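You operate a simulated robot arm through the tools that you are given. There is no shell and no other tool. Be economical: measure what you need, move in short steps, check, and stop when the job is done.

Carry out the task below with a simulated two-armed robot. There is one attempt and no reset: what you move stays moved.

Task
Take the steel plug from the rear of the kit table and put it on the top of the parts table. Put the 45 mm setting block from the rear of the kit table on the top of the kit table and the 50 mm setting block on the top shelf of the back trolley. Put the pink bag on the free end of the orange chest away on the top of the packing bench. Put the no go plug gauge on the free end of the orange chest away on the top of the inspection bench. Fetch the orange rig pin and stand it on the red tag. Take the spares carton from the top of the long bench and leave it on the blanking cover there. The order is free. Set down upright: steel plug, orange rig pin, spares carton.

The check looks at the end state, three seconds after you hand in, the way a careful person would. Anything else that was tipped, shoved, dropped, spilled or broken makes it a failure. Lids that push on must go on centred and level and be pressed home; caps that screw on are set level and turned clockwise until they are tight.

Robot
Two 6-joint arms with three-finger grippers on one trunk, on a base that drives. Base frame: it is fixed to the floor where the robot stands at the start and does not move with it; the origin is under the middle of the robot, x ahead of it, y to its left, z up; the surface under the hand at the start is at about z = 0.86. Units: m, rad, N and s.
The left shoulder is at the start at [0.021, 0.17, 1.55], the right one opposite. With the tool pointing down near the work surface each hand reaches from about 0.28 to 0.56 m from the robot's upright axis, wherever it stands, measured 20 degrees to its own side. Places, roughly: blanking cover [-4.25, 2.75, 0.75]; no go plug gauge [0.5, 4, 1]; orange rig pin (3x3x10 cm) [0.6, 4.3, 1.2]; pink bag (7x5x3 cm) [0.5, 4, 0.9]; red tag [0.5, 4, 1]; setting block [0.5, 0, 1]; spares carton [-4.25, 3.25, 1]; steel plug [0.5, -0.25, 1]; top of the inspection bench [-4.5, 11.6, 0.9]; top of the kit table [0.9, 0, 0.9]; top of the packing bench [-0.9, 13.3, 0.9]; top of the parts table [-0.7, -1, 0.8]; top shelf of the back trolley [1.7, -0.9, 1.5]. Payload 2.2 kg a hand.
The tool frame of a hand sits at the grasp point between the pads (the TCP): z along the fingers, y along the line on which they close. The tips reach 0.025 m beyond it. Largest opening 0.104 m; the body of the gripper starts 0.074 m behind the TCP.
Orientation is that of the tool frame in the base frame, as a unit quaternion [x, y, z, w]. With the fingers straight down and closing along the base's y, the tool's x points along the base's -x, its y along +y and its z along -z.

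Tools
- The arms move only by the tool drive_tool. It takes "left_motion", "right_motion" or both (then of equal length, played together; a hand with none holds still); each is a list that holds one entry, the list of rows, each a list of 7 numbers: the opening, from 0 (shut) to 1 (fully open), then the shift along the tool's x, y, z in units of 25 mm (1.0 is 25 mm), then the turn, a rotation vector about the tool's x, y, z in units of 6 degrees (1.0 is 6 degrees). In form: [[[hand, x, y, z, rx, ry, rz], ...]]. A call has 1 to 8 rows; each row shifts and turns the commanded pose from where the row before left it, along the tool's axes as they then stand. A call with a number of a shift or a turn outside -1 to 1 is refused whole. Rows are played at 5 a second. More than 0.05 m and 0.15 rad between two rows, or a gripper value outside its range, and nothing of the call is played. Where a pose cannot be reached the arm comes as near as it can. A force on the tool above 40 N (or 10 N above the force at the start of the call, whichever is more), or a blocked arm, ends the call early, and 0.2 s more pass. Each finger halts on what it meets, pressing with about 31 N; the grip force reading is that of the motor and also rises with nothing between the fingers. The clock runs only during rows and for 0.2 s after the last one: add rows that do not move to give the fingers time. The reply holds the time, the measured pose of the TCP, the force on the tool along the base axes, the opening and the grip force, in the units named above and with some noise, with the torque about the TCP (base axes, N m) and any sound that the robot's microphone picked up.
- Cameras (640 x 400 px; columns grow to the right, rows downward): "scene" is now at [0.1358, -0.0572, 1.4365]; the picture's right is [-0.66, -0.76, 0.00], its down [-0.49, 0.42, -0.76] and it looks along [0.58, -0.50, -0.65] (base axes); focal length 214 px, centre (320, 200). "left" rides on the left gripper at [0.082, -0.003, -0.104] in its tool frame; the picture's right is [0.04, 1.00, 0.00], its down [-0.75, 0.03, -0.66] and it looks along [-0.66, 0.03, 0.75] (tool axes); focal length 256 px, centre (320, 200). "right" rides on the right gripper at [0.082, 0.003, -0.104] in its tool frame; the picture's right is [-0.04, 1.00, 0.00], its down [-0.75, -0.03, -0.66] and it looks along [-0.66, -0.03, 0.75] (tool axes); focal length 256 px, centre (320, 200). There is no depth. A picture from a camera that has moved, and an enlarged one, comes with that camera's place and axes in the base frame and with its lens.
- grab_frame(camera): a new picture of that camera. The clock stands still meanwhile.
- lift_body(by): slides the trunk up (or, below 0, down) by that many m; the arms and the scene camera ride with it, the base frame stays. It gives what a move gives, with no picture.
- base_move(legs): drives the robot by 1 to 6 legs, each [ahead, left, turn to the left] in m, m and rad, along the robot's own axes; the way and the turn of a leg run together, so that a leg with both is an arc; at most 1.5 m and 3.142 rad a leg. The arms and the cameras ride along, it lands a little off, and it stops where it bumps. It gives what a move gives.
- pan_tilt(pan, tilt): turns the head with the scene camera to pan (to the left, within 1.047 rad either way) and tilt (down, from -0.506 to 1.204), counted from straight ahead of the robot. It gives what a move gives.
- zoom(camera, box): a new picture of the part [left, top, right, bottom] of that camera's present view, enlarged. The clock stands still meanwhile.
- finish_job(): hands the job in; it is judged then, once.

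Go step by step. Nothing tells you exact positions but the pictures and the camera data: compare them with the known pose of the tool, close in by small moves and look again before you grip or let go. The budget is 207 turns and 194 pictures, counting those below and the enlarged ones. Unless the task says otherwise, let go and move clear before handing in.

The tools are called after ">>>" by a JSON object that holds its "fn" and its "kwargs". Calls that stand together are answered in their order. drive_tool: Moves the arms, as the interface text tells. Its arguments: {"type":"object","properties":{"left_motion":{"type":"array","items":{"type":"array","items":{"type":"array","items":{"type":"number"}}}},"right_motion":{"type":"array","items":{"type":"array","items":{"type":"array","items":{"type":"number"}}}}},"required":[]} The other tools are called the same way: lift_body (by) slides the trunk up or down; base_move (legs) drives the base; pan_tilt (pan, tilt) turns the head that bears the scene camera; grab_frame (camera) takes a picture; zoom (camera, box) takes an enlarged picture of a part of a camera's view; finish_job () hands the job in.

At the start:

```text
t: 0.0
left_tcp_pos: [0.6201, 0.1088, 1.1609]
left_ee_rot: [0.0, 1.0, 0.0, 0.0]
left_force: [-0.4, -0.5, 0.7]
left_moment: [0.01, 0.03, -0.01]
left_opening: 0.1041
left_grip_force: 0.1
right_tcp_pos: [0.5036, -0.3776, 1.1712]
right_ee_rot: [0.0, 1.0, -0.001, 0.0]
right_force: [-0.2, -0.3, -0.2]
right_moment: [-0.03, -0.03, -0.03]
right_opening: 0.1039
right_grip_force: 0.0
trunk travel left (down, up): [-0.742, 0.0]
robot x, y, heading: [-0.0033, 0.0001, 0.0]
head pan, tilt: [-0.716, 0.705]
```

scene: 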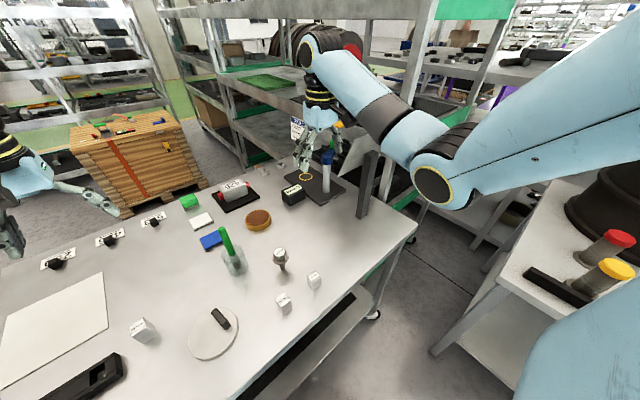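
right: 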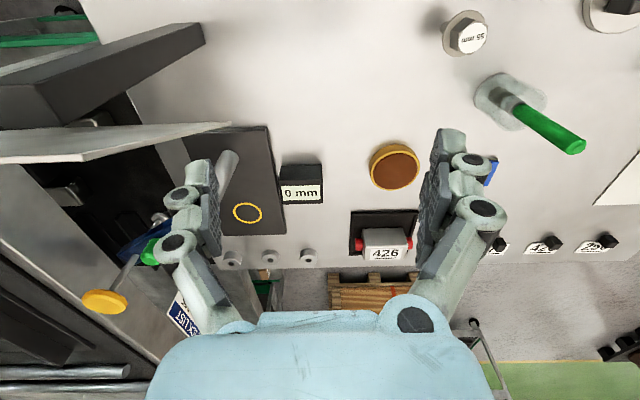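
left: 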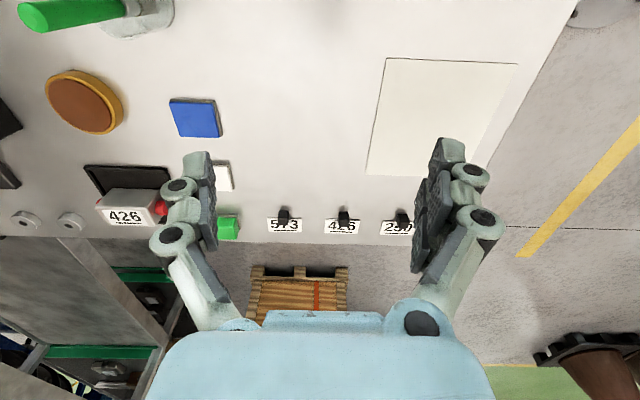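

I see the kit table in front with several gauge items on it. I'll look closer to identify the setting blocks and steel plug.

>>> {"fn": "zoom", "kwargs": {"camera": "scene", "box": [100, 130, 420, 330]}}

>>> {"fn": "zoom", "kwargs": {"camera": "right", "box": [160, 0, 640, 300]}}

>>> {"fn": "pan_tilt", "kwargs": {"pan": 0.0, "tilt": 0.7}}

>>> {"fn": "grab_frame", "kwargs": {"camera": "scene"}}

```text
2.00 times, centred on (260, 230) of scene
camera zoom: at [0.1358, -0.0572, 1.4365], right [-0.66, -0.76, 0.0], down [-0.49, 0.42, -0.76], along [0.58, -0.5, -0.65], focal length 429 px, centre (440, 140)
```

zoom: 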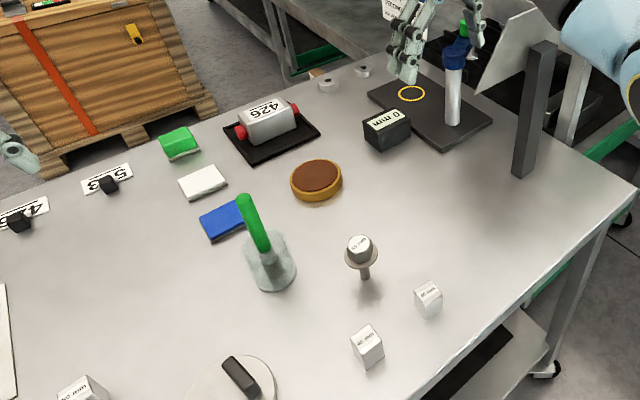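

```text
1.33 times, centred on (400, 150) of right
camera zoom: at [0.4205, -0.375, 1.2749], right [0.04, 1.0, 0.0], down [0.75, -0.03, 0.66], along [0.66, -0.03, -0.75], focal length 341 px, centre (213, 267)
```

zoom: 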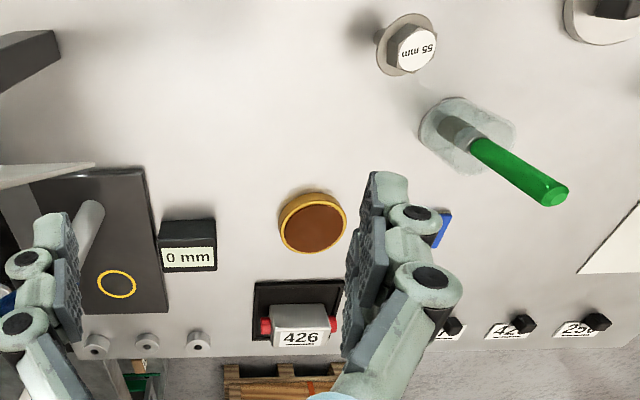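

```text
t: 1.1
left_tcp_pos: [0.6197, 0.1091, 1.1618]
left_ee_rot: [0.0, 1.0, 0.0, 0.0]
left_force: [-0.6, -0.1, -0.7]
left_moment: [0.01, -0.01, 0.01]
left_opening: 0.1042
left_grip_force: 0.3
right_tcp_pos: [0.5039, -0.3772, 1.1718]
right_ee_rot: [0.0, 1.0, 0.0, 0.0]
right_force: [-0.5, 0.1, 0.6]
right_moment: [0.02, 0.01, 0.03]
right_opening: 0.1041
right_grip_force: 0.1
trunk travel left (down, up): [-0.742, 0.0]
robot x, y, heading: [0.0009, 0.0009, 0.0]
head pan, tilt: [0.0, 0.7]
```

```text
188 pictures are left
camera scene: at [0.1568, -0.0017, 1.4369], right [0.0, -1.0, 0.0], down [-0.64, 0.0, -0.76], along [0.76, 0.0, -0.64], focal length 214 px, centre (320, 200)
```

scene: 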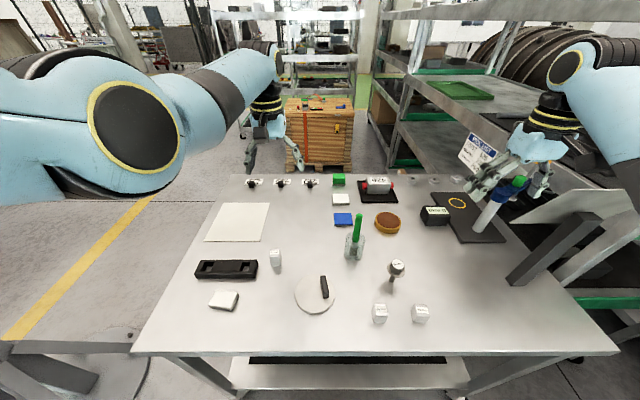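

I'll zoom in on the blocks to read their labels.

>>> {"fn": "zoom", "kwargs": {"camera": "scene", "box": [340, 250, 440, 330]}}

>>> {"fn": "zoom", "kwargs": {"camera": "scene", "box": [190, 240, 340, 320]}}

>>> {"fn": "zoom", "kwargs": {"camera": "scene", "box": [320, 160, 520, 260]}}

```text
5.00 times, centred on (390, 290) of scene
camera zoom: at [0.1568, -0.0017, 1.4369], right [0.0, -1.0, 0.0], down [-0.64, 0.0, -0.76], along [0.76, 0.0, -0.64], focal length 1072 px, centre (-30, -250)
```

zoom: 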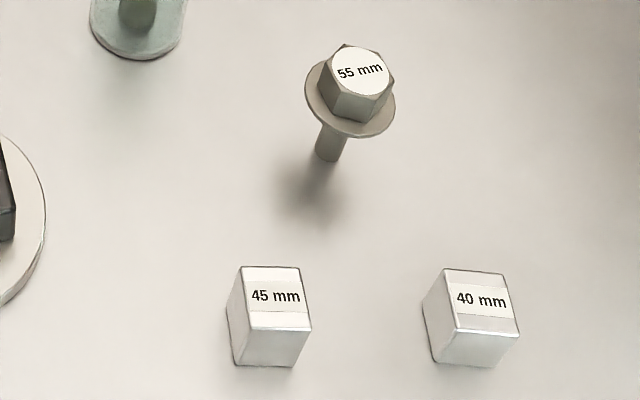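

```text
4.27 times, centred on (265, 280) of scene
camera zoom: at [0.1568, -0.0017, 1.4369], right [0.0, -1.0, 0.0], down [-0.64, 0.0, -0.76], along [0.76, 0.0, -0.64], focal length 915 px, centre (555, -141)
```

zoom: 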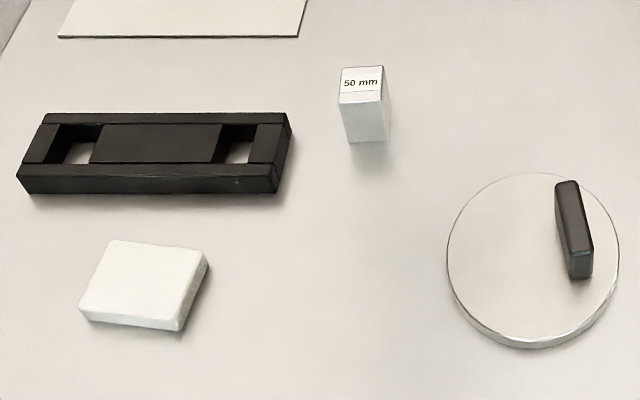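

```text
3.20 times, centred on (420, 210) of scene
camera zoom: at [0.1568, -0.0017, 1.4369], right [0.0, -1.0, 0.0], down [-0.64, 0.0, -0.76], along [0.76, 0.0, -0.64], focal length 686 px, centre (0, 168)
```

zoom: 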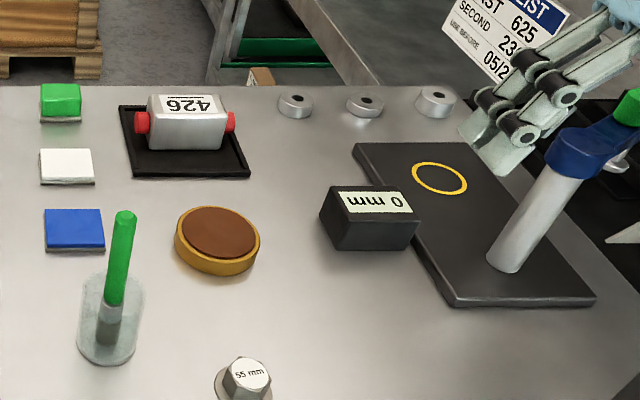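

The 45, 50 and 40 mm blocks are clear, and the hexagonal "55 mm" stud near [0.48, -0.21] is probably the steel plug. I'll look around before choosing.

>>> {"fn": "pan_tilt", "kwargs": {"pan": -1.047, "tilt": 0.5}}

>>> {"fn": "grab_frame", "kwargs": {"camera": "scene"}}

>>> {"fn": "pan_tilt", "kwargs": {"pan": -0.7, "tilt": -0.1}}

>>> {"fn": "grab_frame", "kwargs": {"camera": "scene"}}

>>> {"fn": "pan_tilt", "kwargs": {"pan": 1.0, "tilt": 0.3}}

>>> {"fn": "grab_frame", "kwargs": {"camera": "scene"}}

```text
t: 2.4
left_tcp_pos: [0.62, 0.1092, 1.1609]
left_ee_rot: [0.001, 1.0, 0.0, 0.001]
left_force: [-0.2, 0.4, 0.1]
left_moment: [-0.02, 0.0, 0.01]
left_opening: 0.104
left_grip_force: 0.1
right_tcp_pos: [0.5033, -0.3783, 1.1713]
right_ee_rot: [0.0, 1.0, 0.0, 0.0]
right_force: [-0.7, 0.9, -0.1]
right_moment: [0.02, 0.0, 0.0]
right_opening: 0.1041
right_grip_force: 0.1
trunk travel left (down, up): [-0.742, 0.0]
robot x, y, heading: [-0.0008, 0.0059, -0.001]
head pan, tilt: [-1.047, 0.499]
```

```text
184 pictures are left
camera scene: at [0.1174, -0.0803, 1.4546], right [-0.87, -0.5, 0.0], down [-0.24, 0.41, -0.88], along [0.44, -0.76, -0.48], focal length 214 px, centre (320, 200)
```

scene: 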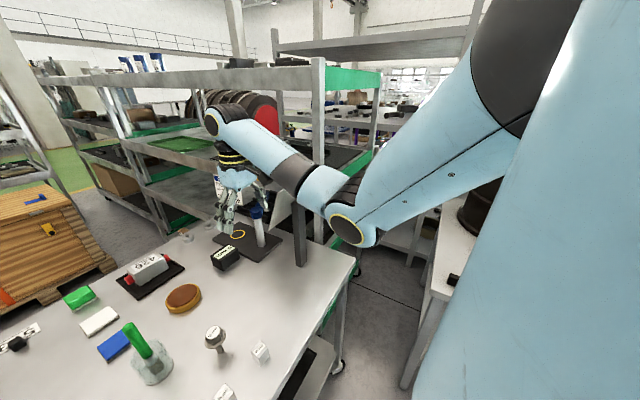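

```text
t: 3.4
left_tcp_pos: [0.6191, 0.1096, 1.1612]
left_ee_rot: [0.001, 1.0, 0.0, 0.0]
left_force: [-1.0, 0.5, -0.1]
left_moment: [-0.03, 0.03, 0.0]
left_opening: 0.1041
left_grip_force: 0.1
right_tcp_pos: [0.5039, -0.3779, 1.1704]
right_ee_rot: [-0.001, 1.0, 0.0, 0.0]
right_force: [-0.2, -0.2, 0.4]
right_moment: [0.02, 0.0, 0.01]
right_opening: 0.104
right_grip_force: 0.2
trunk travel left (down, up): [-0.742, 0.0]
robot x, y, heading: [0.0009, -0.0002, -0.002]
head pan, tilt: [-0.7, -0.099]
```

```text
183 pictures are left
camera scene: at [0.1384, -0.0578, 1.5095], right [-0.64, -0.76, 0.0], down [0.07, -0.06, -1.0], along [0.76, -0.64, 0.1], focal length 214 px, centre (320, 200)
```

scene: 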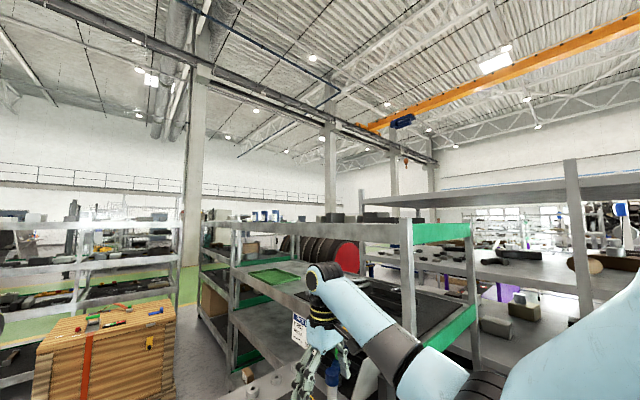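

```text
t: 5.1
left_tcp_pos: [0.6193, 0.1101, 1.1616]
left_ee_rot: [0.0, 1.0, 0.0, -0.001]
left_force: [-0.6, -0.3, -0.7]
left_moment: [0.02, -0.02, -0.01]
left_opening: 0.1041
left_grip_force: 0.1
right_tcp_pos: [0.504, -0.3785, 1.1711]
right_ee_rot: [0.0, 1.0, 0.0, 0.0]
right_force: [0.2, 0.7, 0.0]
right_moment: [-0.02, 0.01, -0.01]
right_opening: 0.1042
right_grip_force: 0.0
trunk travel left (down, up): [-0.742, 0.0]
robot x, y, heading: [-0.0021, 0.0021, -0.002]
head pan, tilt: [1.0, 0.3]
```

```text
182 pictures are left
camera scene: at [0.1223, 0.0769, 1.4731], right [0.84, -0.54, 0.0], down [-0.16, -0.25, -0.96], along [0.52, 0.8, -0.3], focal length 214 px, centre (320, 200)
```

scene: 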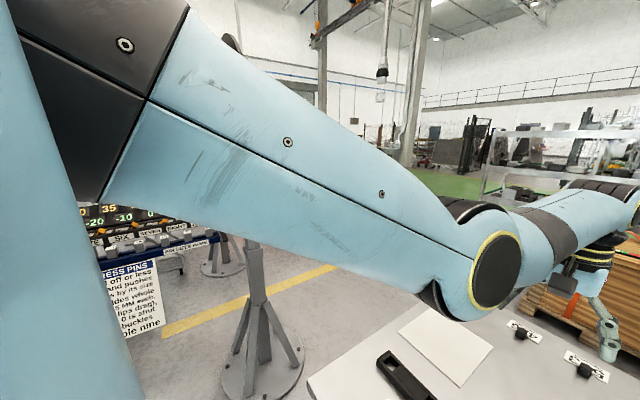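

The head view confirms the trolley to the front right. I'll start with the 45 mm block at about [0.381, -0.148] and bring the right hand above it.

>>> {"fn": "drive_tool", "kwargs": {"right_motion": [[[0.6, 0.615, 1, 0.3, 0, 0, 0], [0.6, 0.615, 1, 0.3, 0, 0, 0], [0.6, 0.615, 1, 0.3, 0, 0, 0], [0.6, 0.615, 1, 0.3, 0, 0, 0], [0.6, 0.615, 1, 0.3, 0, 0, 0], [0.6, 0.615, 1, 0.3, 0, 0, 0], [0.6, 0.615, 1, 0.3, 0, 0, 0], [0.6, 0.615, 1, 0.3, 0, 0, 0]]]}}

>>> {"fn": "drive_tool", "kwargs": {"right_motion": [[[0.6, 0, 0.6, 0.5, 0, 0, 0], [0.6, 0, 0.6, 0.5, 0, 0, 0], [0.6, 0, 0, 0.5, 0, 0, 0], [0.6, 0, 0, 0.5, 0, 0, 0]]]}}

>>> {"fn": "grab_frame", "kwargs": {"camera": "right"}}

```text
t: 6.9
left_tcp_pos: [0.6185, 0.1091, 1.1607]
left_ee_rot: [0.0, 1.0, 0.001, 0.0]
left_force: [-0.7, 0.3, -0.3]
left_moment: [0.03, 0.02, 0.03]
left_opening: 0.104
left_grip_force: 0.1
right_tcp_pos: [0.3907, -0.202, 1.1028]
right_ee_rot: [0.003, 1.0, -0.021, 0.008]
right_force: [-0.2, -0.1, -1.1]
right_moment: [0.01, 0.0, 0.02]
right_opening: 0.0623
right_grip_force: 0.0
right hand out of reach, approached as far as the arm can: row 2, 3, 4
trunk travel left (down, up): [-0.742, 0.0]
robot x, y, heading: [-0.0, -0.0, 0.002]
head pan, tilt: [1.0, 0.3]
```

```text
t: 8.1
left_tcp_pos: [0.6186, 0.1093, 1.1607]
left_ee_rot: [-0.001, 1.0, 0.0, -0.001]
left_force: [0.8, 0.5, 0.1]
left_moment: [0.0, 0.01, -0.01]
left_opening: 0.1043
left_grip_force: 0.0
right_tcp_pos: [0.3927, -0.2078, 1.0463]
right_ee_rot: [0.004, 0.998, -0.054, 0.008]
right_force: [-0.2, -0.1, -0.5]
right_moment: [0.03, -0.03, -0.02]
right_opening: 0.0627
right_grip_force: 0.1
trunk travel left (down, up): [-0.742, 0.0]
robot x, y, heading: [-0.0029, 0.0002, 0.004]
head pan, tilt: [1.0, 0.3]
stopped in row 4 (right hand): the arm was blocked; the commanded pose is now the measured one
```

```text
181 pictures are left
camera right: at [0.309, -0.1934, 1.1479], right [0.05, 0.99, -0.11], down [0.74, 0.04, 0.67], along [0.67, -0.11, -0.74], focal length 256 px, centre (320, 200)
```

right: 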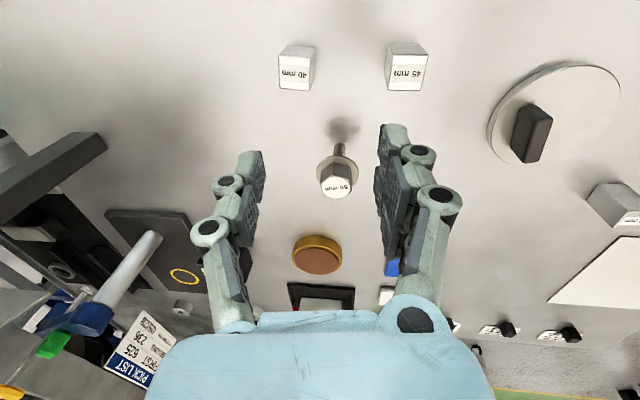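

The right arm was blocked near [0.39, -0.21, 1.05]. I'll look at what it is touching.

>>> {"fn": "pan_tilt", "kwargs": {"pan": -0.6, "tilt": 0.6}}

>>> {"fn": "grab_frame", "kwargs": {"camera": "scene"}}

```text
t: 9.8
left_tcp_pos: [0.6202, 0.1099, 1.1602]
left_ee_rot: [0.0, 1.0, 0.0, 0.0]
left_force: [0.5, 0.5, -0.1]
left_moment: [0.0, 0.01, 0.01]
left_opening: 0.1039
left_grip_force: 0.0
right_tcp_pos: [0.3938, -0.2075, 1.0466]
right_ee_rot: [0.003, 0.999, -0.054, 0.007]
right_force: [-0.5, -0.4, 0.0]
right_moment: [0.01, 0.0, 0.01]
right_opening: 0.0623
right_grip_force: 0.1
trunk travel left (down, up): [-0.742, 0.0]
robot x, y, heading: [-0.0022, -0.0003, 0.003]
head pan, tilt: [-0.6, 0.6]
```

```text
180 pictures are left
camera scene: at [0.1447, -0.0513, 1.4456], right [-0.56, -0.83, 0.0], down [-0.47, 0.32, -0.82], along [0.68, -0.47, -0.57], focal length 214 px, centre (320, 200)
```

scene: 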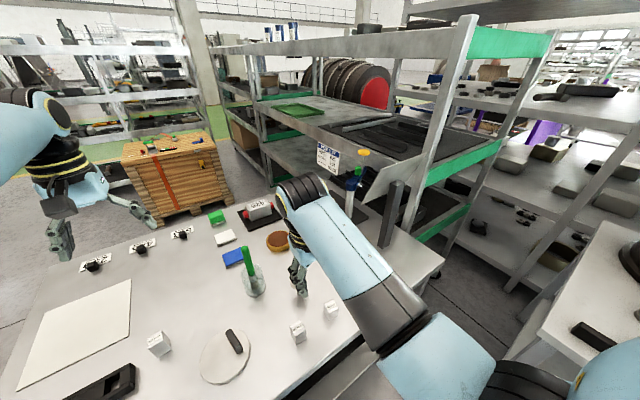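

The arm tilted about 6° before it stopped. I'll level it, raise it slightly, and approach in smaller pieces.

>>> {"fn": "drive_tool", "kwargs": {"right_motion": [[[0.6, 0, 0, -0.8, -0.5, 0, 0], [0.6, 0, 0, -0.8, -0.5, 0, 0], [0.6, 0, 0, 0, 0, 0, 0]]]}}

>>> {"fn": "drive_tool", "kwargs": {"right_motion": [[[0.6, 0, 0.8, 0, 0, 0, 0], [0.6, 0, 0.8, 0, 0, 0, 0], [0.6, 0, 0, 0, 0, 0, 0]]]}}

```text
t: 10.6
left_tcp_pos: [0.6202, 0.1097, 1.1609]
left_ee_rot: [0.0, 1.0, 0.0, -0.001]
left_force: [-0.1, -0.2, -0.2]
left_moment: [-0.01, 0.0, 0.03]
left_opening: 0.1039
left_grip_force: 0.1
right_tcp_pos: [0.3923, -0.2036, 1.0875]
right_ee_rot: [0.003, 1.0, 0.001, 0.008]
right_force: [-0.7, 0.9, -1.1]
right_moment: [-0.02, 0.01, 0.01]
right_opening: 0.0621
right_grip_force: 0.0
trunk travel left (down, up): [-0.742, 0.0]
robot x, y, heading: [-0.0006, 0.0016, 0.001]
head pan, tilt: [-0.6, 0.6]
```

```text
t: 11.6
left_tcp_pos: [0.618, 0.1103, 1.1613]
left_ee_rot: [-0.001, 1.0, 0.001, -0.002]
left_force: [-0.1, -0.3, 0.3]
left_moment: [-0.03, 0.01, 0.01]
left_opening: 0.1037
left_grip_force: 0.0
right_tcp_pos: [0.395, -0.21, 1.0811]
right_ee_rot: [0.005, 0.999, -0.047, 0.009]
right_force: [0.5, 0.5, 0.2]
right_moment: [-0.01, 0.01, -0.02]
right_opening: 0.0624
right_grip_force: 0.0
trunk travel left (down, up): [-0.742, 0.0]
robot x, y, heading: [0.0019, 0.0017, 0.003]
head pan, tilt: [-0.6, 0.6]
stopped in row 3 (right hand): the arm was blocked; the commanded pose is now the measured one
```

The right arm seems limited at about y = -0.2 relative to the robot. I'll level the hand and shift the base 0.12 m left so the block lies further to its right.

>>> {"fn": "drive_tool", "kwargs": {"right_motion": [[[0.6, 0, -0.5, -0.8, -0.5, 0, 0], [0.6, 0, -0.5, -0.8, -0.5, 0, 0], [0.6, 0, 0, 0, 0, 0, 0]]]}}

>>> {"fn": "base_move", "kwargs": {"legs": [[0, 0.13, 0]]}}

>>> {"fn": "grab_frame", "kwargs": {"camera": "right"}}

```text
t: 12.4
left_tcp_pos: [0.6188, 0.1104, 1.1607]
left_ee_rot: [-0.001, 1.0, 0.0, 0.0]
left_force: [0.6, -0.3, 0.8]
left_moment: [-0.03, 0.0, 0.01]
left_opening: 0.1039
left_grip_force: 0.1
right_tcp_pos: [0.3961, -0.2295, 1.1148]
right_ee_rot: [0.006, 1.0, 0.007, 0.011]
right_force: [-0.4, -1.2, 0.0]
right_moment: [-0.01, -0.02, 0.02]
right_opening: 0.0625
right_grip_force: 0.1
right hand out of reach, approached as far as the arm can: row 2
trunk travel left (down, up): [-0.742, 0.0]
robot x, y, heading: [-0.002, -0.0027, 0.001]
head pan, tilt: [-0.6, 0.6]
```

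```text
t: 13.7
left_tcp_pos: [0.6198, 0.2378, 1.1605]
left_ee_rot: [-0.001, 1.0, 0.001, 0.0]
left_force: [-0.2, 0.3, 0.2]
left_moment: [-0.01, -0.03, 0.0]
left_opening: 0.1039
left_grip_force: 0.0
right_tcp_pos: [0.3963, -0.102, 1.115]
right_ee_rot: [0.006, 1.0, 0.008, 0.011]
right_force: [-0.1, 0.5, 0.2]
right_moment: [-0.02, 0.02, 0.05]
right_opening: 0.0622
right_grip_force: 0.2
trunk travel left (down, up): [-0.742, 0.0]
robot x, y, heading: [0.0037, 0.1291, 0.0]
head pan, tilt: [-0.6, 0.6]
```

```text
179 pictures are left
camera right: at [0.3108, -0.0988, 1.2167], right [0.05, 1.0, 0.01], down [0.74, -0.05, 0.67], along [0.67, -0.02, -0.74], focal length 256 px, centre (320, 200)
```

right: 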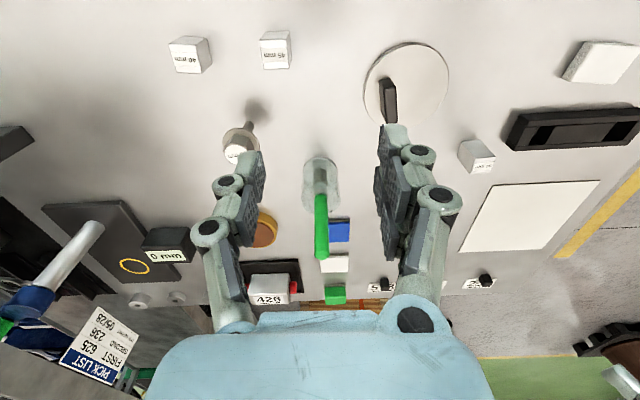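

The block top appears at about [0.376, -0.146, 0.905]. I'll align over it and descend partway.

>>> {"fn": "drive_tool", "kwargs": {"right_motion": [[[0.6, 0.4, -0.9, 0, 0, 0, 0], [0.6, 0.4, -0.9, 0.8, 0, 0, 0], [0.6, 0, 0, 1, 0, 0, 0], [0.6, 0, 0, 1, 0, 0, 0], [0.6, 0, 0, 1, 0, 0, 0], [0.6, 0, 0, 1, 0, 0, 0], [0.6, 0, 0, 0, 0, 0, 0]]]}}

>>> {"fn": "grab_frame", "kwargs": {"camera": "right"}}

```text
t: 15.3
left_tcp_pos: [0.6188, 0.2395, 1.161]
left_ee_rot: [0.0, 1.0, 0.001, 0.0]
left_force: [-0.6, 0.1, 0.4]
left_moment: [0.02, 0.01, 0.0]
left_opening: 0.104
left_grip_force: 0.0
right_tcp_pos: [0.3782, -0.144, 0.9939]
right_ee_rot: [0.006, 1.0, 0.006, 0.011]
right_force: [-0.1, -0.7, 0.0]
right_moment: [0.03, 0.0, 0.03]
right_opening: 0.062
right_grip_force: 0.0
trunk travel left (down, up): [-0.742, 0.0]
robot x, y, heading: [-0.0013, 0.1285, 0.001]
head pan, tilt: [-0.6, 0.6]
```

```text
178 pictures are left
camera right: at [0.293, -0.1418, 1.0954], right [0.05, 1.0, 0.01], down [0.74, -0.05, 0.67], along [0.67, -0.02, -0.74], focal length 256 px, centre (320, 200)
```

right: 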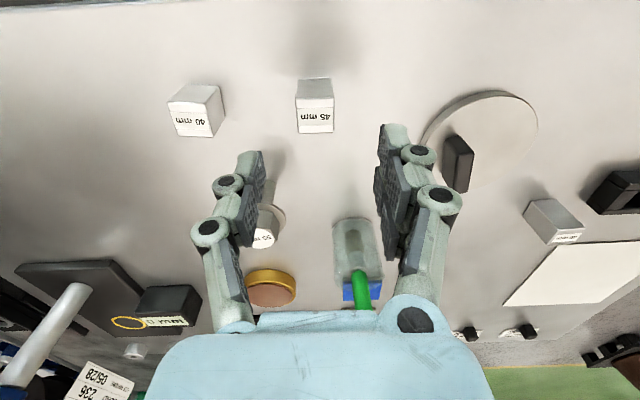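

The block sits between the fingers, top centre about [0.381, -0.147]. Descending to about z 0.893 and gripping.

>>> {"fn": "drive_tool", "kwargs": {"right_motion": [[[0.6, -0.1, -0.1, 1, 0, 0, 0], [0.6, 0, 0, 1, 0, 0, 0], [0.6, 0, 0, 1, 0, 0, 0], [0.6, 0, 0, 0.9, 0, 0, 0], [0.6, 0, 0, 0, 0, 0, 0], [0, 0, 0, 0, 0, 0, 0], [0, 0, 0, 0, 0, 0, 0], [0, 0, 0, 0, 0, 0, 0]]]}}

>>> {"fn": "grab_frame", "kwargs": {"camera": "right"}}

```text
t: 17.1
left_tcp_pos: [0.6198, 0.2388, 1.1611]
left_ee_rot: [-0.001, 1.0, 0.0, 0.001]
left_force: [0.0, 0.4, -0.5]
left_moment: [-0.01, -0.02, 0.0]
left_opening: 0.1042
left_grip_force: 0.1
right_tcp_pos: [0.3829, -0.1447, 0.8963]
right_ee_rot: [0.006, 1.0, 0.006, 0.01]
right_force: [-0.6, 0.2, -0.1]
right_moment: [-0.02, 0.0, -0.04]
right_opening: 0.0304
right_grip_force: 30.9
trunk travel left (down, up): [-0.742, 0.0]
robot x, y, heading: [-0.0029, 0.1268, 0.001]
head pan, tilt: [-0.6, 0.6]
```

```text
177 pictures are left
camera right: at [0.2984, -0.1429, 0.9982], right [0.05, 1.0, 0.01], down [0.74, -0.05, 0.67], along [0.67, -0.02, -0.74], focal length 256 px, centre (320, 200)
```

right: 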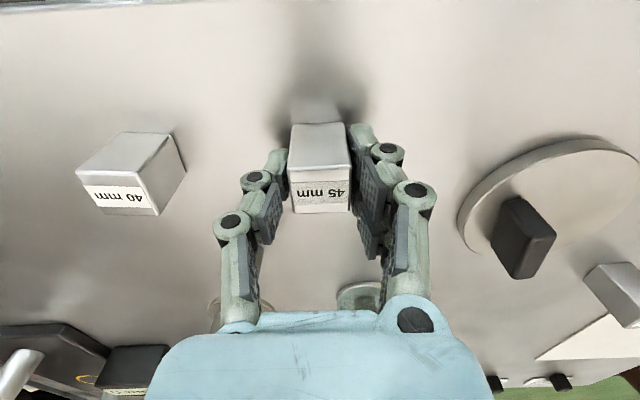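

The 45 mm block is held. I'll lift it clear and raise the left hand too, since I'll lower the trunk to reach further onto the table.

>>> {"fn": "drive_tool", "kwargs": {"right_motion": [[[0, 0, 0, -1, 0, 0, 0], [0, 0, 0, -1, 0, 0, 0], [0, 0, 0, -1, 0, 0, 0], [0, 0, 0, -1, 0, 0, 0], [0, 0, 0, -1, 0, 0, 0], [0, 0, 0, -1, 0, 0, 0], [0, 0, 0, -1, 0, 0, 0], [0, 0, 0, -1, 0, 0, 0]]], "left_motion": [[[1, 0, 0, -1, 0, 0, 0], [1, 0, 0, -1, 0, 0, 0], [1, 0, 0, -1, 0, 0, 0], [1, 0, 0, -1, 0, 0, 0], [1, 0, 0, -1, 0, 0, 0], [1, 0, 0, -1, 0, 0, 0], [1, 0, 0, -1, 0, 0, 0], [1, 0, 0, -1, 0, 0, 0]]]}}

>>> {"fn": "drive_tool", "kwargs": {"right_motion": [[[0, -1, 0, -0.3, 0, 0, 0], [0, -1, 0, -0.3, 0, 0, 0], [0, -1, 0, -0.3, 0, 0, 0], [0, -1, 0, -0.3, 0, 0, 0], [0, -1, 0, -0.3, 0, 0, 0], [0, -1, 0, -0.3, 0, 0, 0], [0, -1, 0, -0.3, 0, 0, 0], [0, -1, 0, -0.3, 0, 0, 0]]]}}

```text
t: 18.9
left_tcp_pos: [0.6375, 0.2355, 1.3552]
left_ee_rot: [-0.001, 1.0, 0.0, -0.001]
left_force: [-0.5, -0.3, -0.1]
left_moment: [-0.04, 0.07, 0.01]
left_opening: 0.1038
left_grip_force: 0.1
left hand out of reach, approached as far as the arm can: row 7, 8
right_tcp_pos: [0.379, -0.1468, 1.0962]
right_ee_rot: [0.007, 1.0, 0.007, 0.011]
right_force: [-0.4, 0.4, -3.7]
right_moment: [-0.01, -0.03, -0.02]
right_opening: 0.0306
right_grip_force: 31.0
trunk travel left (down, up): [-0.742, 0.0]
robot x, y, heading: [-0.0006, 0.1307, 0.0]
head pan, tilt: [-0.6, 0.6]
```

```text
t: 20.7
left_tcp_pos: [0.6395, 0.2367, 1.3529]
left_ee_rot: [-0.001, 1.0, 0.001, 0.0]
left_force: [0.8, -0.1, -0.7]
left_moment: [-0.01, 0.01, -0.04]
left_opening: 0.1042
left_grip_force: 0.1
right_tcp_pos: [0.5781, -0.1515, 1.16]
right_ee_rot: [0.006, 1.0, 0.008, 0.009]
right_force: [0.6, -0.1, -3.7]
right_moment: [0.03, -0.02, 0.0]
right_opening: 0.0306
right_grip_force: 31.3
trunk travel left (down, up): [-0.742, 0.0]
robot x, y, heading: [0.0014, 0.1273, -0.006]
head pan, tilt: [-0.6, 0.6]
```

Reach is good so far. I'll lower the trunk 0.1 m and extend further.

>>> {"fn": "lift_body", "kwargs": {"by": -0.1}}

>>> {"fn": "drive_tool", "kwargs": {"right_motion": [[[0, -0.5, 1, -0.6, 0, 0, 0], [0, -0.5, 1, -0.6, 0, 0, 0], [0, -0.5, 1, -0.6, 0, 0, 0], [0, -0.5, 1, -0.6, 0, 0, 0], [0, -0.5, 1, -0.6, 0, 0, 0], [0, -0.5, 1, -0.6, 0, 0, 0], [0, -0.5, 1, -0.6, 0, 0, 0], [0, -0.5, 1, 0, 0, 0, 0]]]}}

>>> {"fn": "pan_tilt", "kwargs": {"pan": 0, "tilt": 0.6}}

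>>> {"fn": "grab_frame", "kwargs": {"camera": "scene"}}

```text
t: 22.0
left_tcp_pos: [0.6378, 0.235, 1.2554]
left_ee_rot: [0.0, 1.0, 0.0, 0.0]
left_force: [-0.2, -0.7, -0.7]
left_moment: [0.02, 0.01, 0.01]
left_opening: 0.1041
left_grip_force: 0.0
right_tcp_pos: [0.5761, -0.1512, 1.0603]
right_ee_rot: [0.005, 1.0, 0.007, 0.01]
right_force: [1.4, 0.4, -3.1]
right_moment: [0.03, -0.05, 0.01]
right_opening: 0.0306
right_grip_force: 30.8
trunk travel left (down, up): [-0.642, 0.1]
robot x, y, heading: [0.0029, 0.1283, 0.003]
head pan, tilt: [-0.6, 0.6]
```

```text
t: 23.8
left_tcp_pos: [0.6386, 0.2368, 1.2539]
left_ee_rot: [-0.001, 1.0, 0.0, 0.0]
left_force: [-0.1, -0.4, 0.5]
left_moment: [0.0, 0.0, 0.01]
left_opening: 0.1041
left_grip_force: 0.0
right_tcp_pos: [0.6673, 0.0427, 1.1709]
right_ee_rot: [0.006, 1.0, 0.008, 0.01]
right_force: [-0.9, 0.3, -3.9]
right_moment: [-0.01, -0.05, 0.02]
right_opening: 0.0303
right_grip_force: 30.5
right hand out of reach, approached as far as the arm can: row 8
trunk travel left (down, up): [-0.642, 0.1]
robot x, y, heading: [-0.0031, 0.1302, 0.0]
head pan, tilt: [-0.6, 0.6]
```

```text
t: 24.8
left_tcp_pos: [0.639, 0.2354, 1.2549]
left_ee_rot: [-0.001, 1.0, 0.0, -0.001]
left_force: [-0.6, 0.1, 0.8]
left_moment: [-0.02, 0.01, 0.0]
left_opening: 0.104
left_grip_force: 0.1
right_tcp_pos: [0.6683, 0.0414, 1.1702]
right_ee_rot: [0.007, 1.0, 0.007, 0.01]
right_force: [0.3, 0.5, -2.2]
right_moment: [0.03, 0.0, -0.01]
right_opening: 0.0307
right_grip_force: 30.7
trunk travel left (down, up): [-0.642, 0.1]
robot x, y, heading: [-0.0014, 0.129, 0.002]
head pan, tilt: [0.0, 0.6]
```

```text
176 pictures are left
camera scene: at [0.1608, 0.1278, 1.3453], right [0.0, -1.0, 0.0], down [-0.57, 0.0, -0.82], along [0.82, 0.0, -0.57], focal length 214 px, centre (320, 200)
```

scene: 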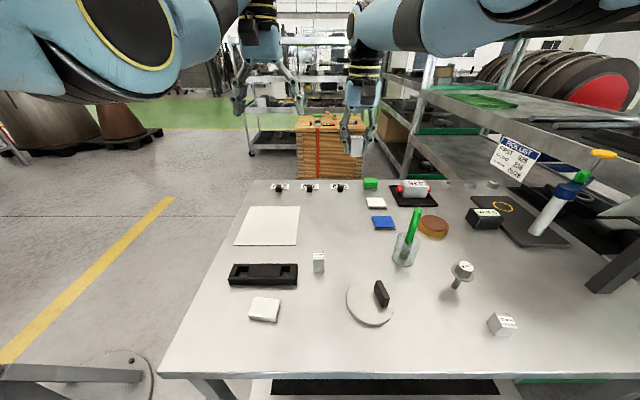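

The arm's reach tops out near x = 0.7 from here. I'll carry the 45 mm and 50 mm blocks together to the far side, near the trolley, so next I pull the right hand back and position for the left hand to take the 50 mm block at about [0.538, 0.131].

>>> {"fn": "lift_body", "kwargs": {"by": 0.1}}

>>> {"fn": "drive_tool", "kwargs": {"right_motion": [[[0, 0.5, -1, 0.2, 0, 0, 0], [0, 0.5, -1, 0.2, 0, 0, 0], [0, 0.5, -1, 0.2, 0, 0, 0], [0, 0.5, -1, 0.2, 0, 0, 0], [0, 0.5, -1, 0.2, 0, 0, 0], [0, 0.5, -1, 0.2, 0, 0, 0], [0, 0.5, -1, 0.2, 0, 0, 0], [0, 0.5, -1, 0.2, 0, 0, 0]]]}}

>>> {"fn": "base_move", "kwargs": {"legs": [[0, -0.19, 0]]}}

>>> {"fn": "drive_tool", "kwargs": {"left_motion": [[[0.6, 0.2, 0, 1, 0, 0, 0], [0.6, 0.4, 0.2, 1, 0, 0, 0], [0.6, 0.4, 0.3, 1, 0, 0, 0], [0.6, 0.4, 0.3, 1, 0, 0, 0], [0.6, 0.4, 0.3, 1, 0, 0, 0], [0.6, 0.4, 0.3, 1, 0, 0, 0], [0.6, 0.4, 0.3, 1, 0, 0, 0], [0.6, 0.4, 0.3, 1, 0, 0, 0]]]}}

>>> {"fn": "grab_frame", "kwargs": {"camera": "left"}}

```text
t: 26.1
left_tcp_pos: [0.6392, 0.2351, 1.3546]
left_ee_rot: [0.0, 1.0, 0.0, -0.001]
left_force: [0.0, 0.7, -0.1]
left_moment: [0.01, 0.01, -0.01]
left_opening: 0.1042
left_grip_force: 0.0
right_tcp_pos: [0.6664, 0.0421, 1.271]
right_ee_rot: [0.007, 1.0, 0.006, 0.011]
right_force: [0.3, 0.1, -3.8]
right_moment: [-0.01, 0.01, 0.0]
right_opening: 0.0304
right_grip_force: 30.6
trunk travel left (down, up): [-0.742, 0.0]
robot x, y, heading: [0.003, 0.1266, -0.002]
head pan, tilt: [0.0, 0.6]
```

```text
t: 27.9
left_tcp_pos: [0.6391, 0.2328, 1.3551]
left_ee_rot: [-0.001, 1.0, 0.0, 0.0]
left_force: [0.5, 0.8, -0.5]
left_moment: [0.03, 0.01, 0.01]
left_opening: 0.1041
left_grip_force: 0.2
right_tcp_pos: [0.5741, -0.1584, 1.2182]
right_ee_rot: [0.006, 1.0, 0.008, 0.011]
right_force: [-0.1, -0.5, -2.3]
right_moment: [0.02, -0.01, -0.01]
right_opening: 0.0305
right_grip_force: 31.4
right hand out of reach, approached as far as the arm can: row 7, 8
trunk travel left (down, up): [-0.742, 0.0]
robot x, y, heading: [-0.002, 0.131, 0.002]
head pan, tilt: [0.0, 0.6]
```

```text
t: 29.5
left_tcp_pos: [0.6396, 0.0428, 1.3548]
left_ee_rot: [-0.002, 1.0, 0.0, 0.0]
left_force: [0.2, 0.0, -0.2]
left_moment: [0.01, 0.0, -0.05]
left_opening: 0.104
left_grip_force: 0.0
right_tcp_pos: [0.5754, -0.3478, 1.2189]
right_ee_rot: [0.006, 1.0, 0.007, 0.012]
right_force: [-0.5, -0.4, -2.1]
right_moment: [0.0, -0.01, 0.02]
right_opening: 0.0303
right_grip_force: 30.7
trunk travel left (down, up): [-0.742, 0.0]
robot x, y, heading: [0.0008, -0.0583, 0.003]
head pan, tilt: [0.0, 0.6]
```

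```text
t: 31.3
left_tcp_pos: [0.565, 0.0935, 1.1539]
left_ee_rot: [0.0, 1.0, 0.001, -0.002]
left_force: [0.2, -0.3, -0.6]
left_moment: [0.02, -0.02, 0.02]
left_opening: 0.0622
left_grip_force: 0.0
right_tcp_pos: [0.5751, -0.3477, 1.2195]
right_ee_rot: [0.006, 1.0, 0.006, 0.011]
right_force: [0.2, 0.2, -3.4]
right_moment: [0.01, -0.03, -0.02]
right_opening: 0.0305
right_grip_force: 31.1
trunk travel left (down, up): [-0.742, 0.0]
robot x, y, heading: [-0.0008, -0.061, -0.003]
head pan, tilt: [0.0, 0.6]
```

```text
175 pictures are left
camera left: at [0.4818, 0.0911, 1.2579], right [-0.04, 1.0, 0.0], down [0.75, 0.03, 0.66], along [0.66, 0.03, -0.75], focal length 256 px, centre (320, 200)
```

left: 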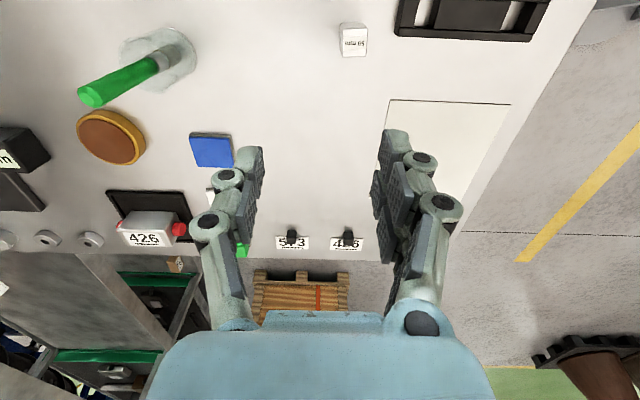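

The 50 mm block is at about [0.539, 0.134]. Moving the left hand over it and down partway.

>>> {"fn": "drive_tool", "kwargs": {"left_motion": [[[0.6, 0.5, 0.8, 0.5, 0, 0, 0], [0.6, 0.5, 0.8, 1, 0, 0, 0], [0.6, 0, 0, 1, 0, 0, 0], [0.6, 0, 0, 1, 0, 0, 0], [0.6, 0, 0, 1, 0, 0, 0], [0.6, 0, 0, 1, 0, 0, 0], [0.6, 0, 0, 0.6, 0, 0, 0], [0.6, 0, 0, 0, 0, 0, 0]]]}}

>>> {"fn": "grab_frame", "kwargs": {"camera": "left"}}

```text
t: 33.1
left_tcp_pos: [0.5391, 0.1328, 1.0017]
left_ee_rot: [0.0, 1.0, 0.0, 0.0]
left_force: [0.2, -0.1, -0.4]
left_moment: [0.0, 0.03, 0.01]
left_opening: 0.0626
left_grip_force: 0.0
right_tcp_pos: [0.5741, -0.3488, 1.2196]
right_ee_rot: [0.006, 1.0, 0.007, 0.011]
right_force: [0.3, 0.0, -4.2]
right_moment: [-0.04, -0.02, 0.03]
right_opening: 0.0305
right_grip_force: 30.9
trunk travel left (down, up): [-0.742, 0.0]
robot x, y, heading: [0.0025, -0.0616, 0.004]
head pan, tilt: [0.0, 0.6]
```

```text
174 pictures are left
camera left: at [0.4571, 0.131, 1.1054], right [-0.04, 1.0, 0.0], down [0.75, 0.03, 0.66], along [0.66, 0.03, -0.76], focal length 256 px, centre (320, 200)
```

left: 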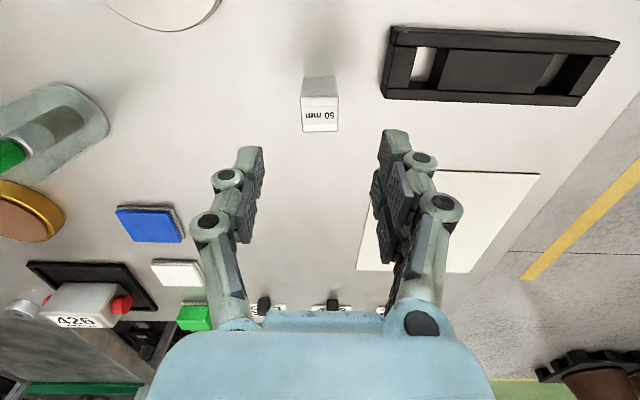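

Aligned. Descending and gripping the 50 mm block.

>>> {"fn": "drive_tool", "kwargs": {"left_motion": [[[0.6, 0, 0.1, 1, 0, 0, 0], [0.6, 0, 0, 1, 0, 0, 0], [0.6, 0, 0, 1, 0, 0, 0], [0.6, 0, 0, 1, 0, 0, 0], [0.6, 0, 0, 0.1, 0, 0, 0], [0, 0, 0, 0, 0, 0, 0], [0, 0, 0, 0, 0, 0, 0], [0, 0, 0, 0, 0, 0, 0]]]}}

>>> {"fn": "drive_tool", "kwargs": {"left_motion": [[[0, 0, 0, -1, 0, 0, 0], [0, 0, 0, -1, 0, 0, 0], [0, 0, 0, -1, 0, 0, 0], [0, 0, 0, -1, 0, 0, 0], [0, 0, 0, -1, 0, 0, 0], [0, 0, 0, -1, 0, 0, 0], [0, 0, 0, -1, 0, 0, 0], [0, 0, 0, -1, 0, 0, 0]]]}}

>>> {"fn": "pan_tilt", "kwargs": {"pan": 1.04, "tilt": 0.4}}

>>> {"fn": "grab_frame", "kwargs": {"camera": "scene"}}

```text
t: 34.9
left_tcp_pos: [0.5245, 0.1382, 0.9103]
left_ee_rot: [0.0, 1.0, 0.0, -0.001]
left_force: [-0.7, 0.2, -0.7]
left_moment: [-0.01, 0.0, -0.03]
left_opening: 0.0303
left_grip_force: 30.8
left hand out of reach, approached as far as the arm can: row 4
right_tcp_pos: [0.5753, -0.3479, 1.2194]
right_ee_rot: [0.006, 1.0, 0.006, 0.011]
right_force: [0.5, -1.1, -3.6]
right_moment: [0.05, -0.03, 0.03]
right_opening: 0.0304
right_grip_force: 31.0
trunk travel left (down, up): [-0.742, 0.0]
robot x, y, heading: [-0.0005, -0.0608, 0.001]
head pan, tilt: [0.0, 0.6]
```

```text
t: 36.7
left_tcp_pos: [0.5271, 0.1379, 1.1092]
left_ee_rot: [0.0, 1.0, 0.0, -0.001]
left_force: [-0.8, -0.7, -4.3]
left_moment: [-0.03, 0.05, 0.01]
left_opening: 0.03
left_grip_force: 31.2
right_tcp_pos: [0.5754, -0.3482, 1.2195]
right_ee_rot: [0.006, 1.0, 0.007, 0.012]
right_force: [0.4, 0.6, -3.0]
right_moment: [0.02, 0.0, -0.02]
right_opening: 0.0303
right_grip_force: 30.8
trunk travel left (down, up): [-0.742, 0.0]
robot x, y, heading: [-0.0027, -0.0661, -0.004]
head pan, tilt: [0.0, 0.6]
```

```text
t: 38.0
left_tcp_pos: [0.5267, 0.1366, 1.1083]
left_ee_rot: [-0.002, 1.0, 0.0, -0.001]
left_force: [-0.3, 0.3, -3.4]
left_moment: [-0.01, 0.09, 0.02]
left_opening: 0.0304
left_grip_force: 30.7
right_tcp_pos: [0.5754, -0.3484, 1.2184]
right_ee_rot: [0.006, 1.0, 0.007, 0.011]
right_force: [-0.7, -1.0, -3.0]
right_moment: [0.01, 0.01, 0.01]
right_opening: 0.0305
right_grip_force: 31.0
trunk travel left (down, up): [-0.742, 0.0]
robot x, y, heading: [0.0002, -0.0616, 0.004]
head pan, tilt: [1.04, 0.4]
```

```text
173 pictures are left
camera scene: at [0.1194, 0.016, 1.4637], right [0.86, -0.51, 0.0], down [-0.2, -0.34, -0.92], along [0.47, 0.79, -0.39], focal length 214 px, centre (320, 200)
```

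scene: 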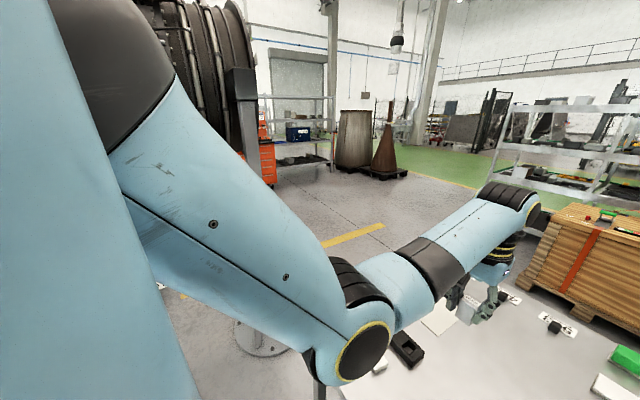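

Both blocks are held. I'll back off and turn left to see the route around the table.

>>> {"fn": "base_move", "kwargs": {"legs": [[-0.45, 0, 0]]}}

>>> {"fn": "base_move", "kwargs": {"legs": [[0, 0, 0.9]]}}

>>> {"fn": "pan_tilt", "kwargs": {"pan": 0, "tilt": 0.35}}

>>> {"fn": "grab_frame", "kwargs": {"camera": "scene"}}

>>> {"fn": "pan_tilt", "kwargs": {"pan": 1.0, "tilt": 0.35}}

>>> {"fn": "grab_frame", "kwargs": {"camera": "scene"}}

```text
t: 40.7
left_tcp_pos: [0.0739, 0.1367, 1.1089]
left_ee_rot: [0.0, 1.0, 0.0, 0.0]
left_force: [0.7, -0.3, -2.8]
left_moment: [0.06, 0.03, -0.01]
left_opening: 0.0303
left_grip_force: 31.3
right_tcp_pos: [0.1208, -0.3497, 1.2189]
right_ee_rot: [0.007, 1.0, 0.007, 0.011]
right_force: [-0.8, -0.6, -2.9]
right_moment: [-0.02, -0.01, -0.03]
right_opening: 0.0302
right_grip_force: 30.9
trunk travel left (down, up): [-0.742, 0.0]
robot x, y, heading: [-0.4555, -0.065, -0.001]
head pan, tilt: [1.04, 0.4]
```

```text
t: 43.4
left_tcp_pos: [-0.2808, 0.4753, 1.1082]
left_ee_rot: [-0.434, 0.901, 0.0, 0.0]
left_force: [-0.2, -0.3, -2.4]
left_moment: [-0.02, 0.09, -0.01]
left_opening: 0.0302
left_grip_force: 30.8
right_tcp_pos: [0.1279, 0.2084, 1.2199]
right_ee_rot: [-0.428, 0.903, 0.011, 0.007]
right_force: [0.4, 0.4, -4.2]
right_moment: [0.01, -0.02, -0.03]
right_opening: 0.0304
right_grip_force: 31.0
trunk travel left (down, up): [-0.742, 0.0]
robot x, y, heading: [-0.4543, -0.0639, 0.896]
head pan, tilt: [1.04, 0.4]
```

```text
t: 44.7
left_tcp_pos: [-0.2811, 0.4744, 1.1095]
left_ee_rot: [-0.435, 0.901, -0.001, 0.0]
left_force: [1.0, 0.1, -2.7]
left_moment: [-0.05, 0.04, -0.03]
left_opening: 0.0302
left_grip_force: 30.9
right_tcp_pos: [0.1298, 0.2088, 1.2201]
right_ee_rot: [-0.429, 0.903, 0.012, 0.007]
right_force: [0.0, -0.4, -3.7]
right_moment: [-0.01, 0.0, 0.0]
right_opening: 0.0305
right_grip_force: 31.4
trunk travel left (down, up): [-0.742, 0.0]
robot x, y, heading: [-0.4541, -0.0568, 0.895]
head pan, tilt: [0.0, 0.351]
```

```text
172 pictures are left
camera scene: at [-0.3496, 0.0645, 1.4682], right [0.78, -0.62, 0.0], down [-0.21, -0.27, -0.94], along [0.58, 0.73, -0.34], focal length 214 px, centre (320, 200)
```

scene: 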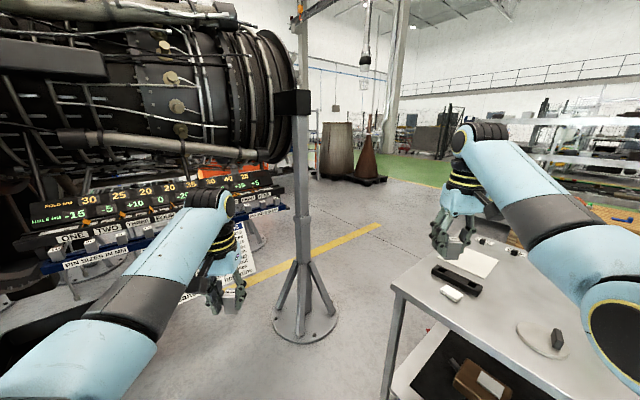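

```text
t: 46.0
left_tcp_pos: [-0.2816, 0.4742, 1.1095]
left_ee_rot: [-0.435, 0.901, -0.001, -0.001]
left_force: [-0.3, 0.0, -2.9]
left_moment: [-0.05, 0.01, -0.02]
left_opening: 0.0303
left_grip_force: 31.1
right_tcp_pos: [0.1292, 0.2082, 1.22]
right_ee_rot: [-0.428, 0.904, 0.011, 0.007]
right_force: [-0.7, -0.1, -2.9]
right_moment: [-0.02, -0.01, -0.02]
right_opening: 0.0305
right_grip_force: 30.6
trunk travel left (down, up): [-0.742, 0.0]
robot x, y, heading: [-0.4531, -0.0632, 0.901]
head pan, tilt: [1.0, 0.351]
```

```text
171 pictures are left
camera scene: at [-0.4374, 0.0798, 1.4682], right [0.95, 0.32, 0.0], down [0.11, -0.33, -0.94], along [-0.3, 0.89, -0.34], focal length 214 px, centre (320, 200)
```

scene: 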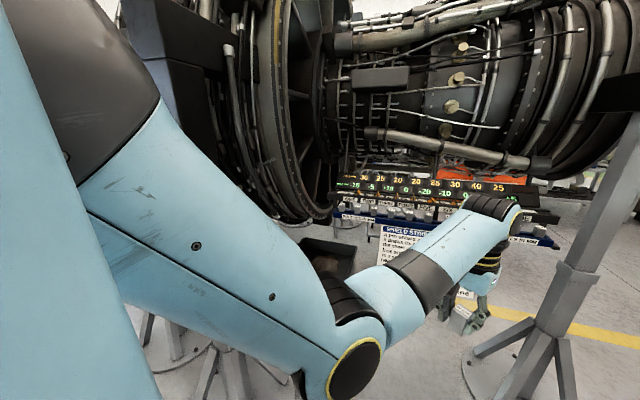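

A large engine and its support post stand to the left, with a gap of perhaps 0.44 m to the kit table. I'll check the robot's own base size and look at the other side.

>>> {"fn": "pan_tilt", "kwargs": {"pan": 0, "tilt": 1.2}}

>>> {"fn": "grab_frame", "kwargs": {"camera": "scene"}}

>>> {"fn": "base_move", "kwargs": {"legs": [[0, 0, -1.6]]}}

>>> {"fn": "pan_tilt", "kwargs": {"pan": 0, "tilt": 0.3}}

>>> {"fn": "grab_frame", "kwargs": {"camera": "scene"}}

>>> {"fn": "pan_tilt", "kwargs": {"pan": -1.0, "tilt": 0.4}}

>>> {"fn": "grab_frame", "kwargs": {"camera": "scene"}}

```text
t: 47.2
left_tcp_pos: [-0.2813, 0.475, 1.1076]
left_ee_rot: [-0.434, 0.901, -0.001, -0.001]
left_force: [-0.5, 0.8, -3.9]
left_moment: [-0.04, 0.06, 0.01]
left_opening: 0.03
left_grip_force: 30.4
right_tcp_pos: [0.1286, 0.2079, 1.2187]
right_ee_rot: [-0.428, 0.904, 0.011, 0.008]
right_force: [0.4, 0.3, -3.3]
right_moment: [0.02, 0.01, -0.05]
right_opening: 0.0305
right_grip_force: 31.7
trunk travel left (down, up): [-0.742, 0.0]
robot x, y, heading: [-0.4528, -0.0614, 0.893]
head pan, tilt: [0.0, 1.201]
```

```text
170 pictures are left
camera scene: at [-0.3728, 0.0354, 1.4009], right [0.78, -0.62, 0.0], down [-0.58, -0.73, -0.36], along [0.23, 0.28, -0.93], focal length 214 px, centre (320, 200)
```

scene: 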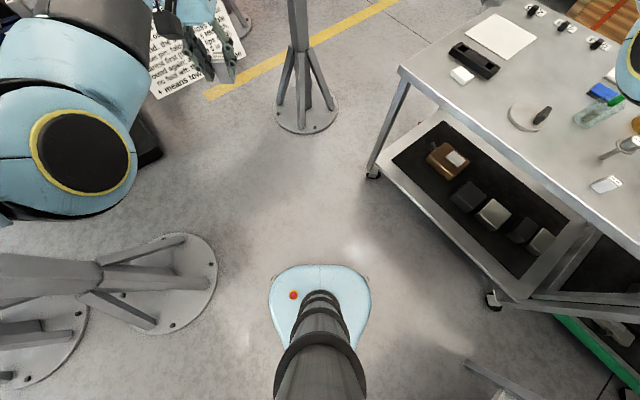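

```text
t: 51.5
left_tcp_pos: [0.0811, -0.2407, 1.1088]
left_ee_rot: [0.334, 0.943, 0.0, -0.001]
left_force: [0.4, 0.6, -2.9]
left_moment: [0.0, 0.03, -0.03]
left_opening: 0.0303
left_grip_force: 30.7
right_tcp_pos: [-0.1892, -0.6475, 1.2197]
right_ee_rot: [0.341, 0.94, 0.003, 0.012]
right_force: [0.3, 0.2, -3.4]
right_moment: [0.02, -0.02, 0.02]
right_opening: 0.0305
right_grip_force: 31.5
trunk travel left (down, up): [-0.742, 0.0]
robot x, y, heading: [-0.4522, -0.0615, -0.677]
head pan, tilt: [0.0, 1.201]
```

```text
t: 52.7
left_tcp_pos: [0.0823, -0.2402, 1.1089]
left_ee_rot: [0.335, 0.942, 0.0, -0.002]
left_force: [0.2, 0.4, -4.1]
left_moment: [0.02, 0.04, -0.01]
left_opening: 0.0302
left_grip_force: 30.8
right_tcp_pos: [-0.1872, -0.6479, 1.2187]
right_ee_rot: [0.341, 0.94, 0.003, 0.013]
right_force: [-0.2, 0.4, -2.3]
right_moment: [0.02, 0.02, -0.01]
right_opening: 0.0305
right_grip_force: 31.0
trunk travel left (down, up): [-0.742, 0.0]
robot x, y, heading: [-0.4564, -0.063, -0.681]
head pan, tilt: [0.0, 0.3]
```

```text
169 pictures are left
camera scene: at [-0.3244, -0.1679, 1.4728], right [-0.63, -0.78, 0.0], down [-0.23, 0.19, -0.95], along [0.74, -0.6, -0.3], focal length 214 px, centre (320, 200)
```

scene: 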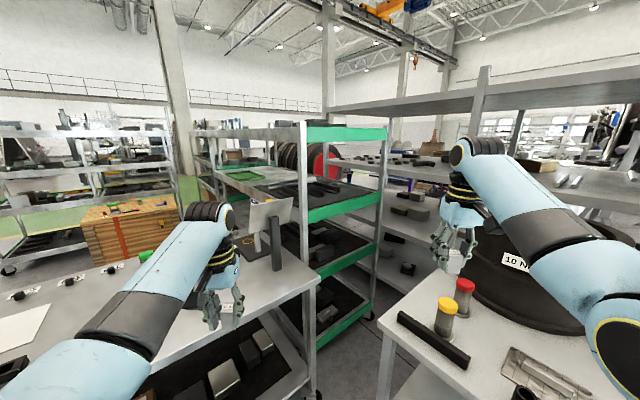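

```text
t: 54.0
left_tcp_pos: [0.0819, -0.24, 1.1091]
left_ee_rot: [0.335, 0.942, 0.0, 0.0]
left_force: [-0.6, 0.4, -2.5]
left_moment: [-0.01, 0.06, 0.0]
left_opening: 0.0304
left_grip_force: 30.6
right_tcp_pos: [-0.188, -0.6465, 1.2183]
right_ee_rot: [0.342, 0.94, 0.003, 0.012]
right_force: [0.1, -0.2, -2.5]
right_moment: [0.01, -0.01, 0.02]
right_opening: 0.0302
right_grip_force: 30.6
trunk travel left (down, up): [-0.742, 0.0]
robot x, y, heading: [-0.4521, -0.0648, -0.681]
head pan, tilt: [-1.0, 0.4]
```

```text
168 pictures are left
camera scene: at [-0.4072, -0.2011, 1.4637], right [-0.99, 0.11, 0.0], down [0.04, 0.39, -0.92], along [-0.1, -0.92, -0.39], focal length 214 px, centre (320, 200)
```

scene: 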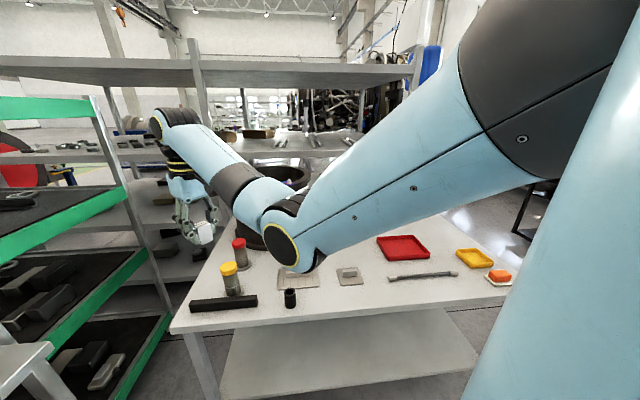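

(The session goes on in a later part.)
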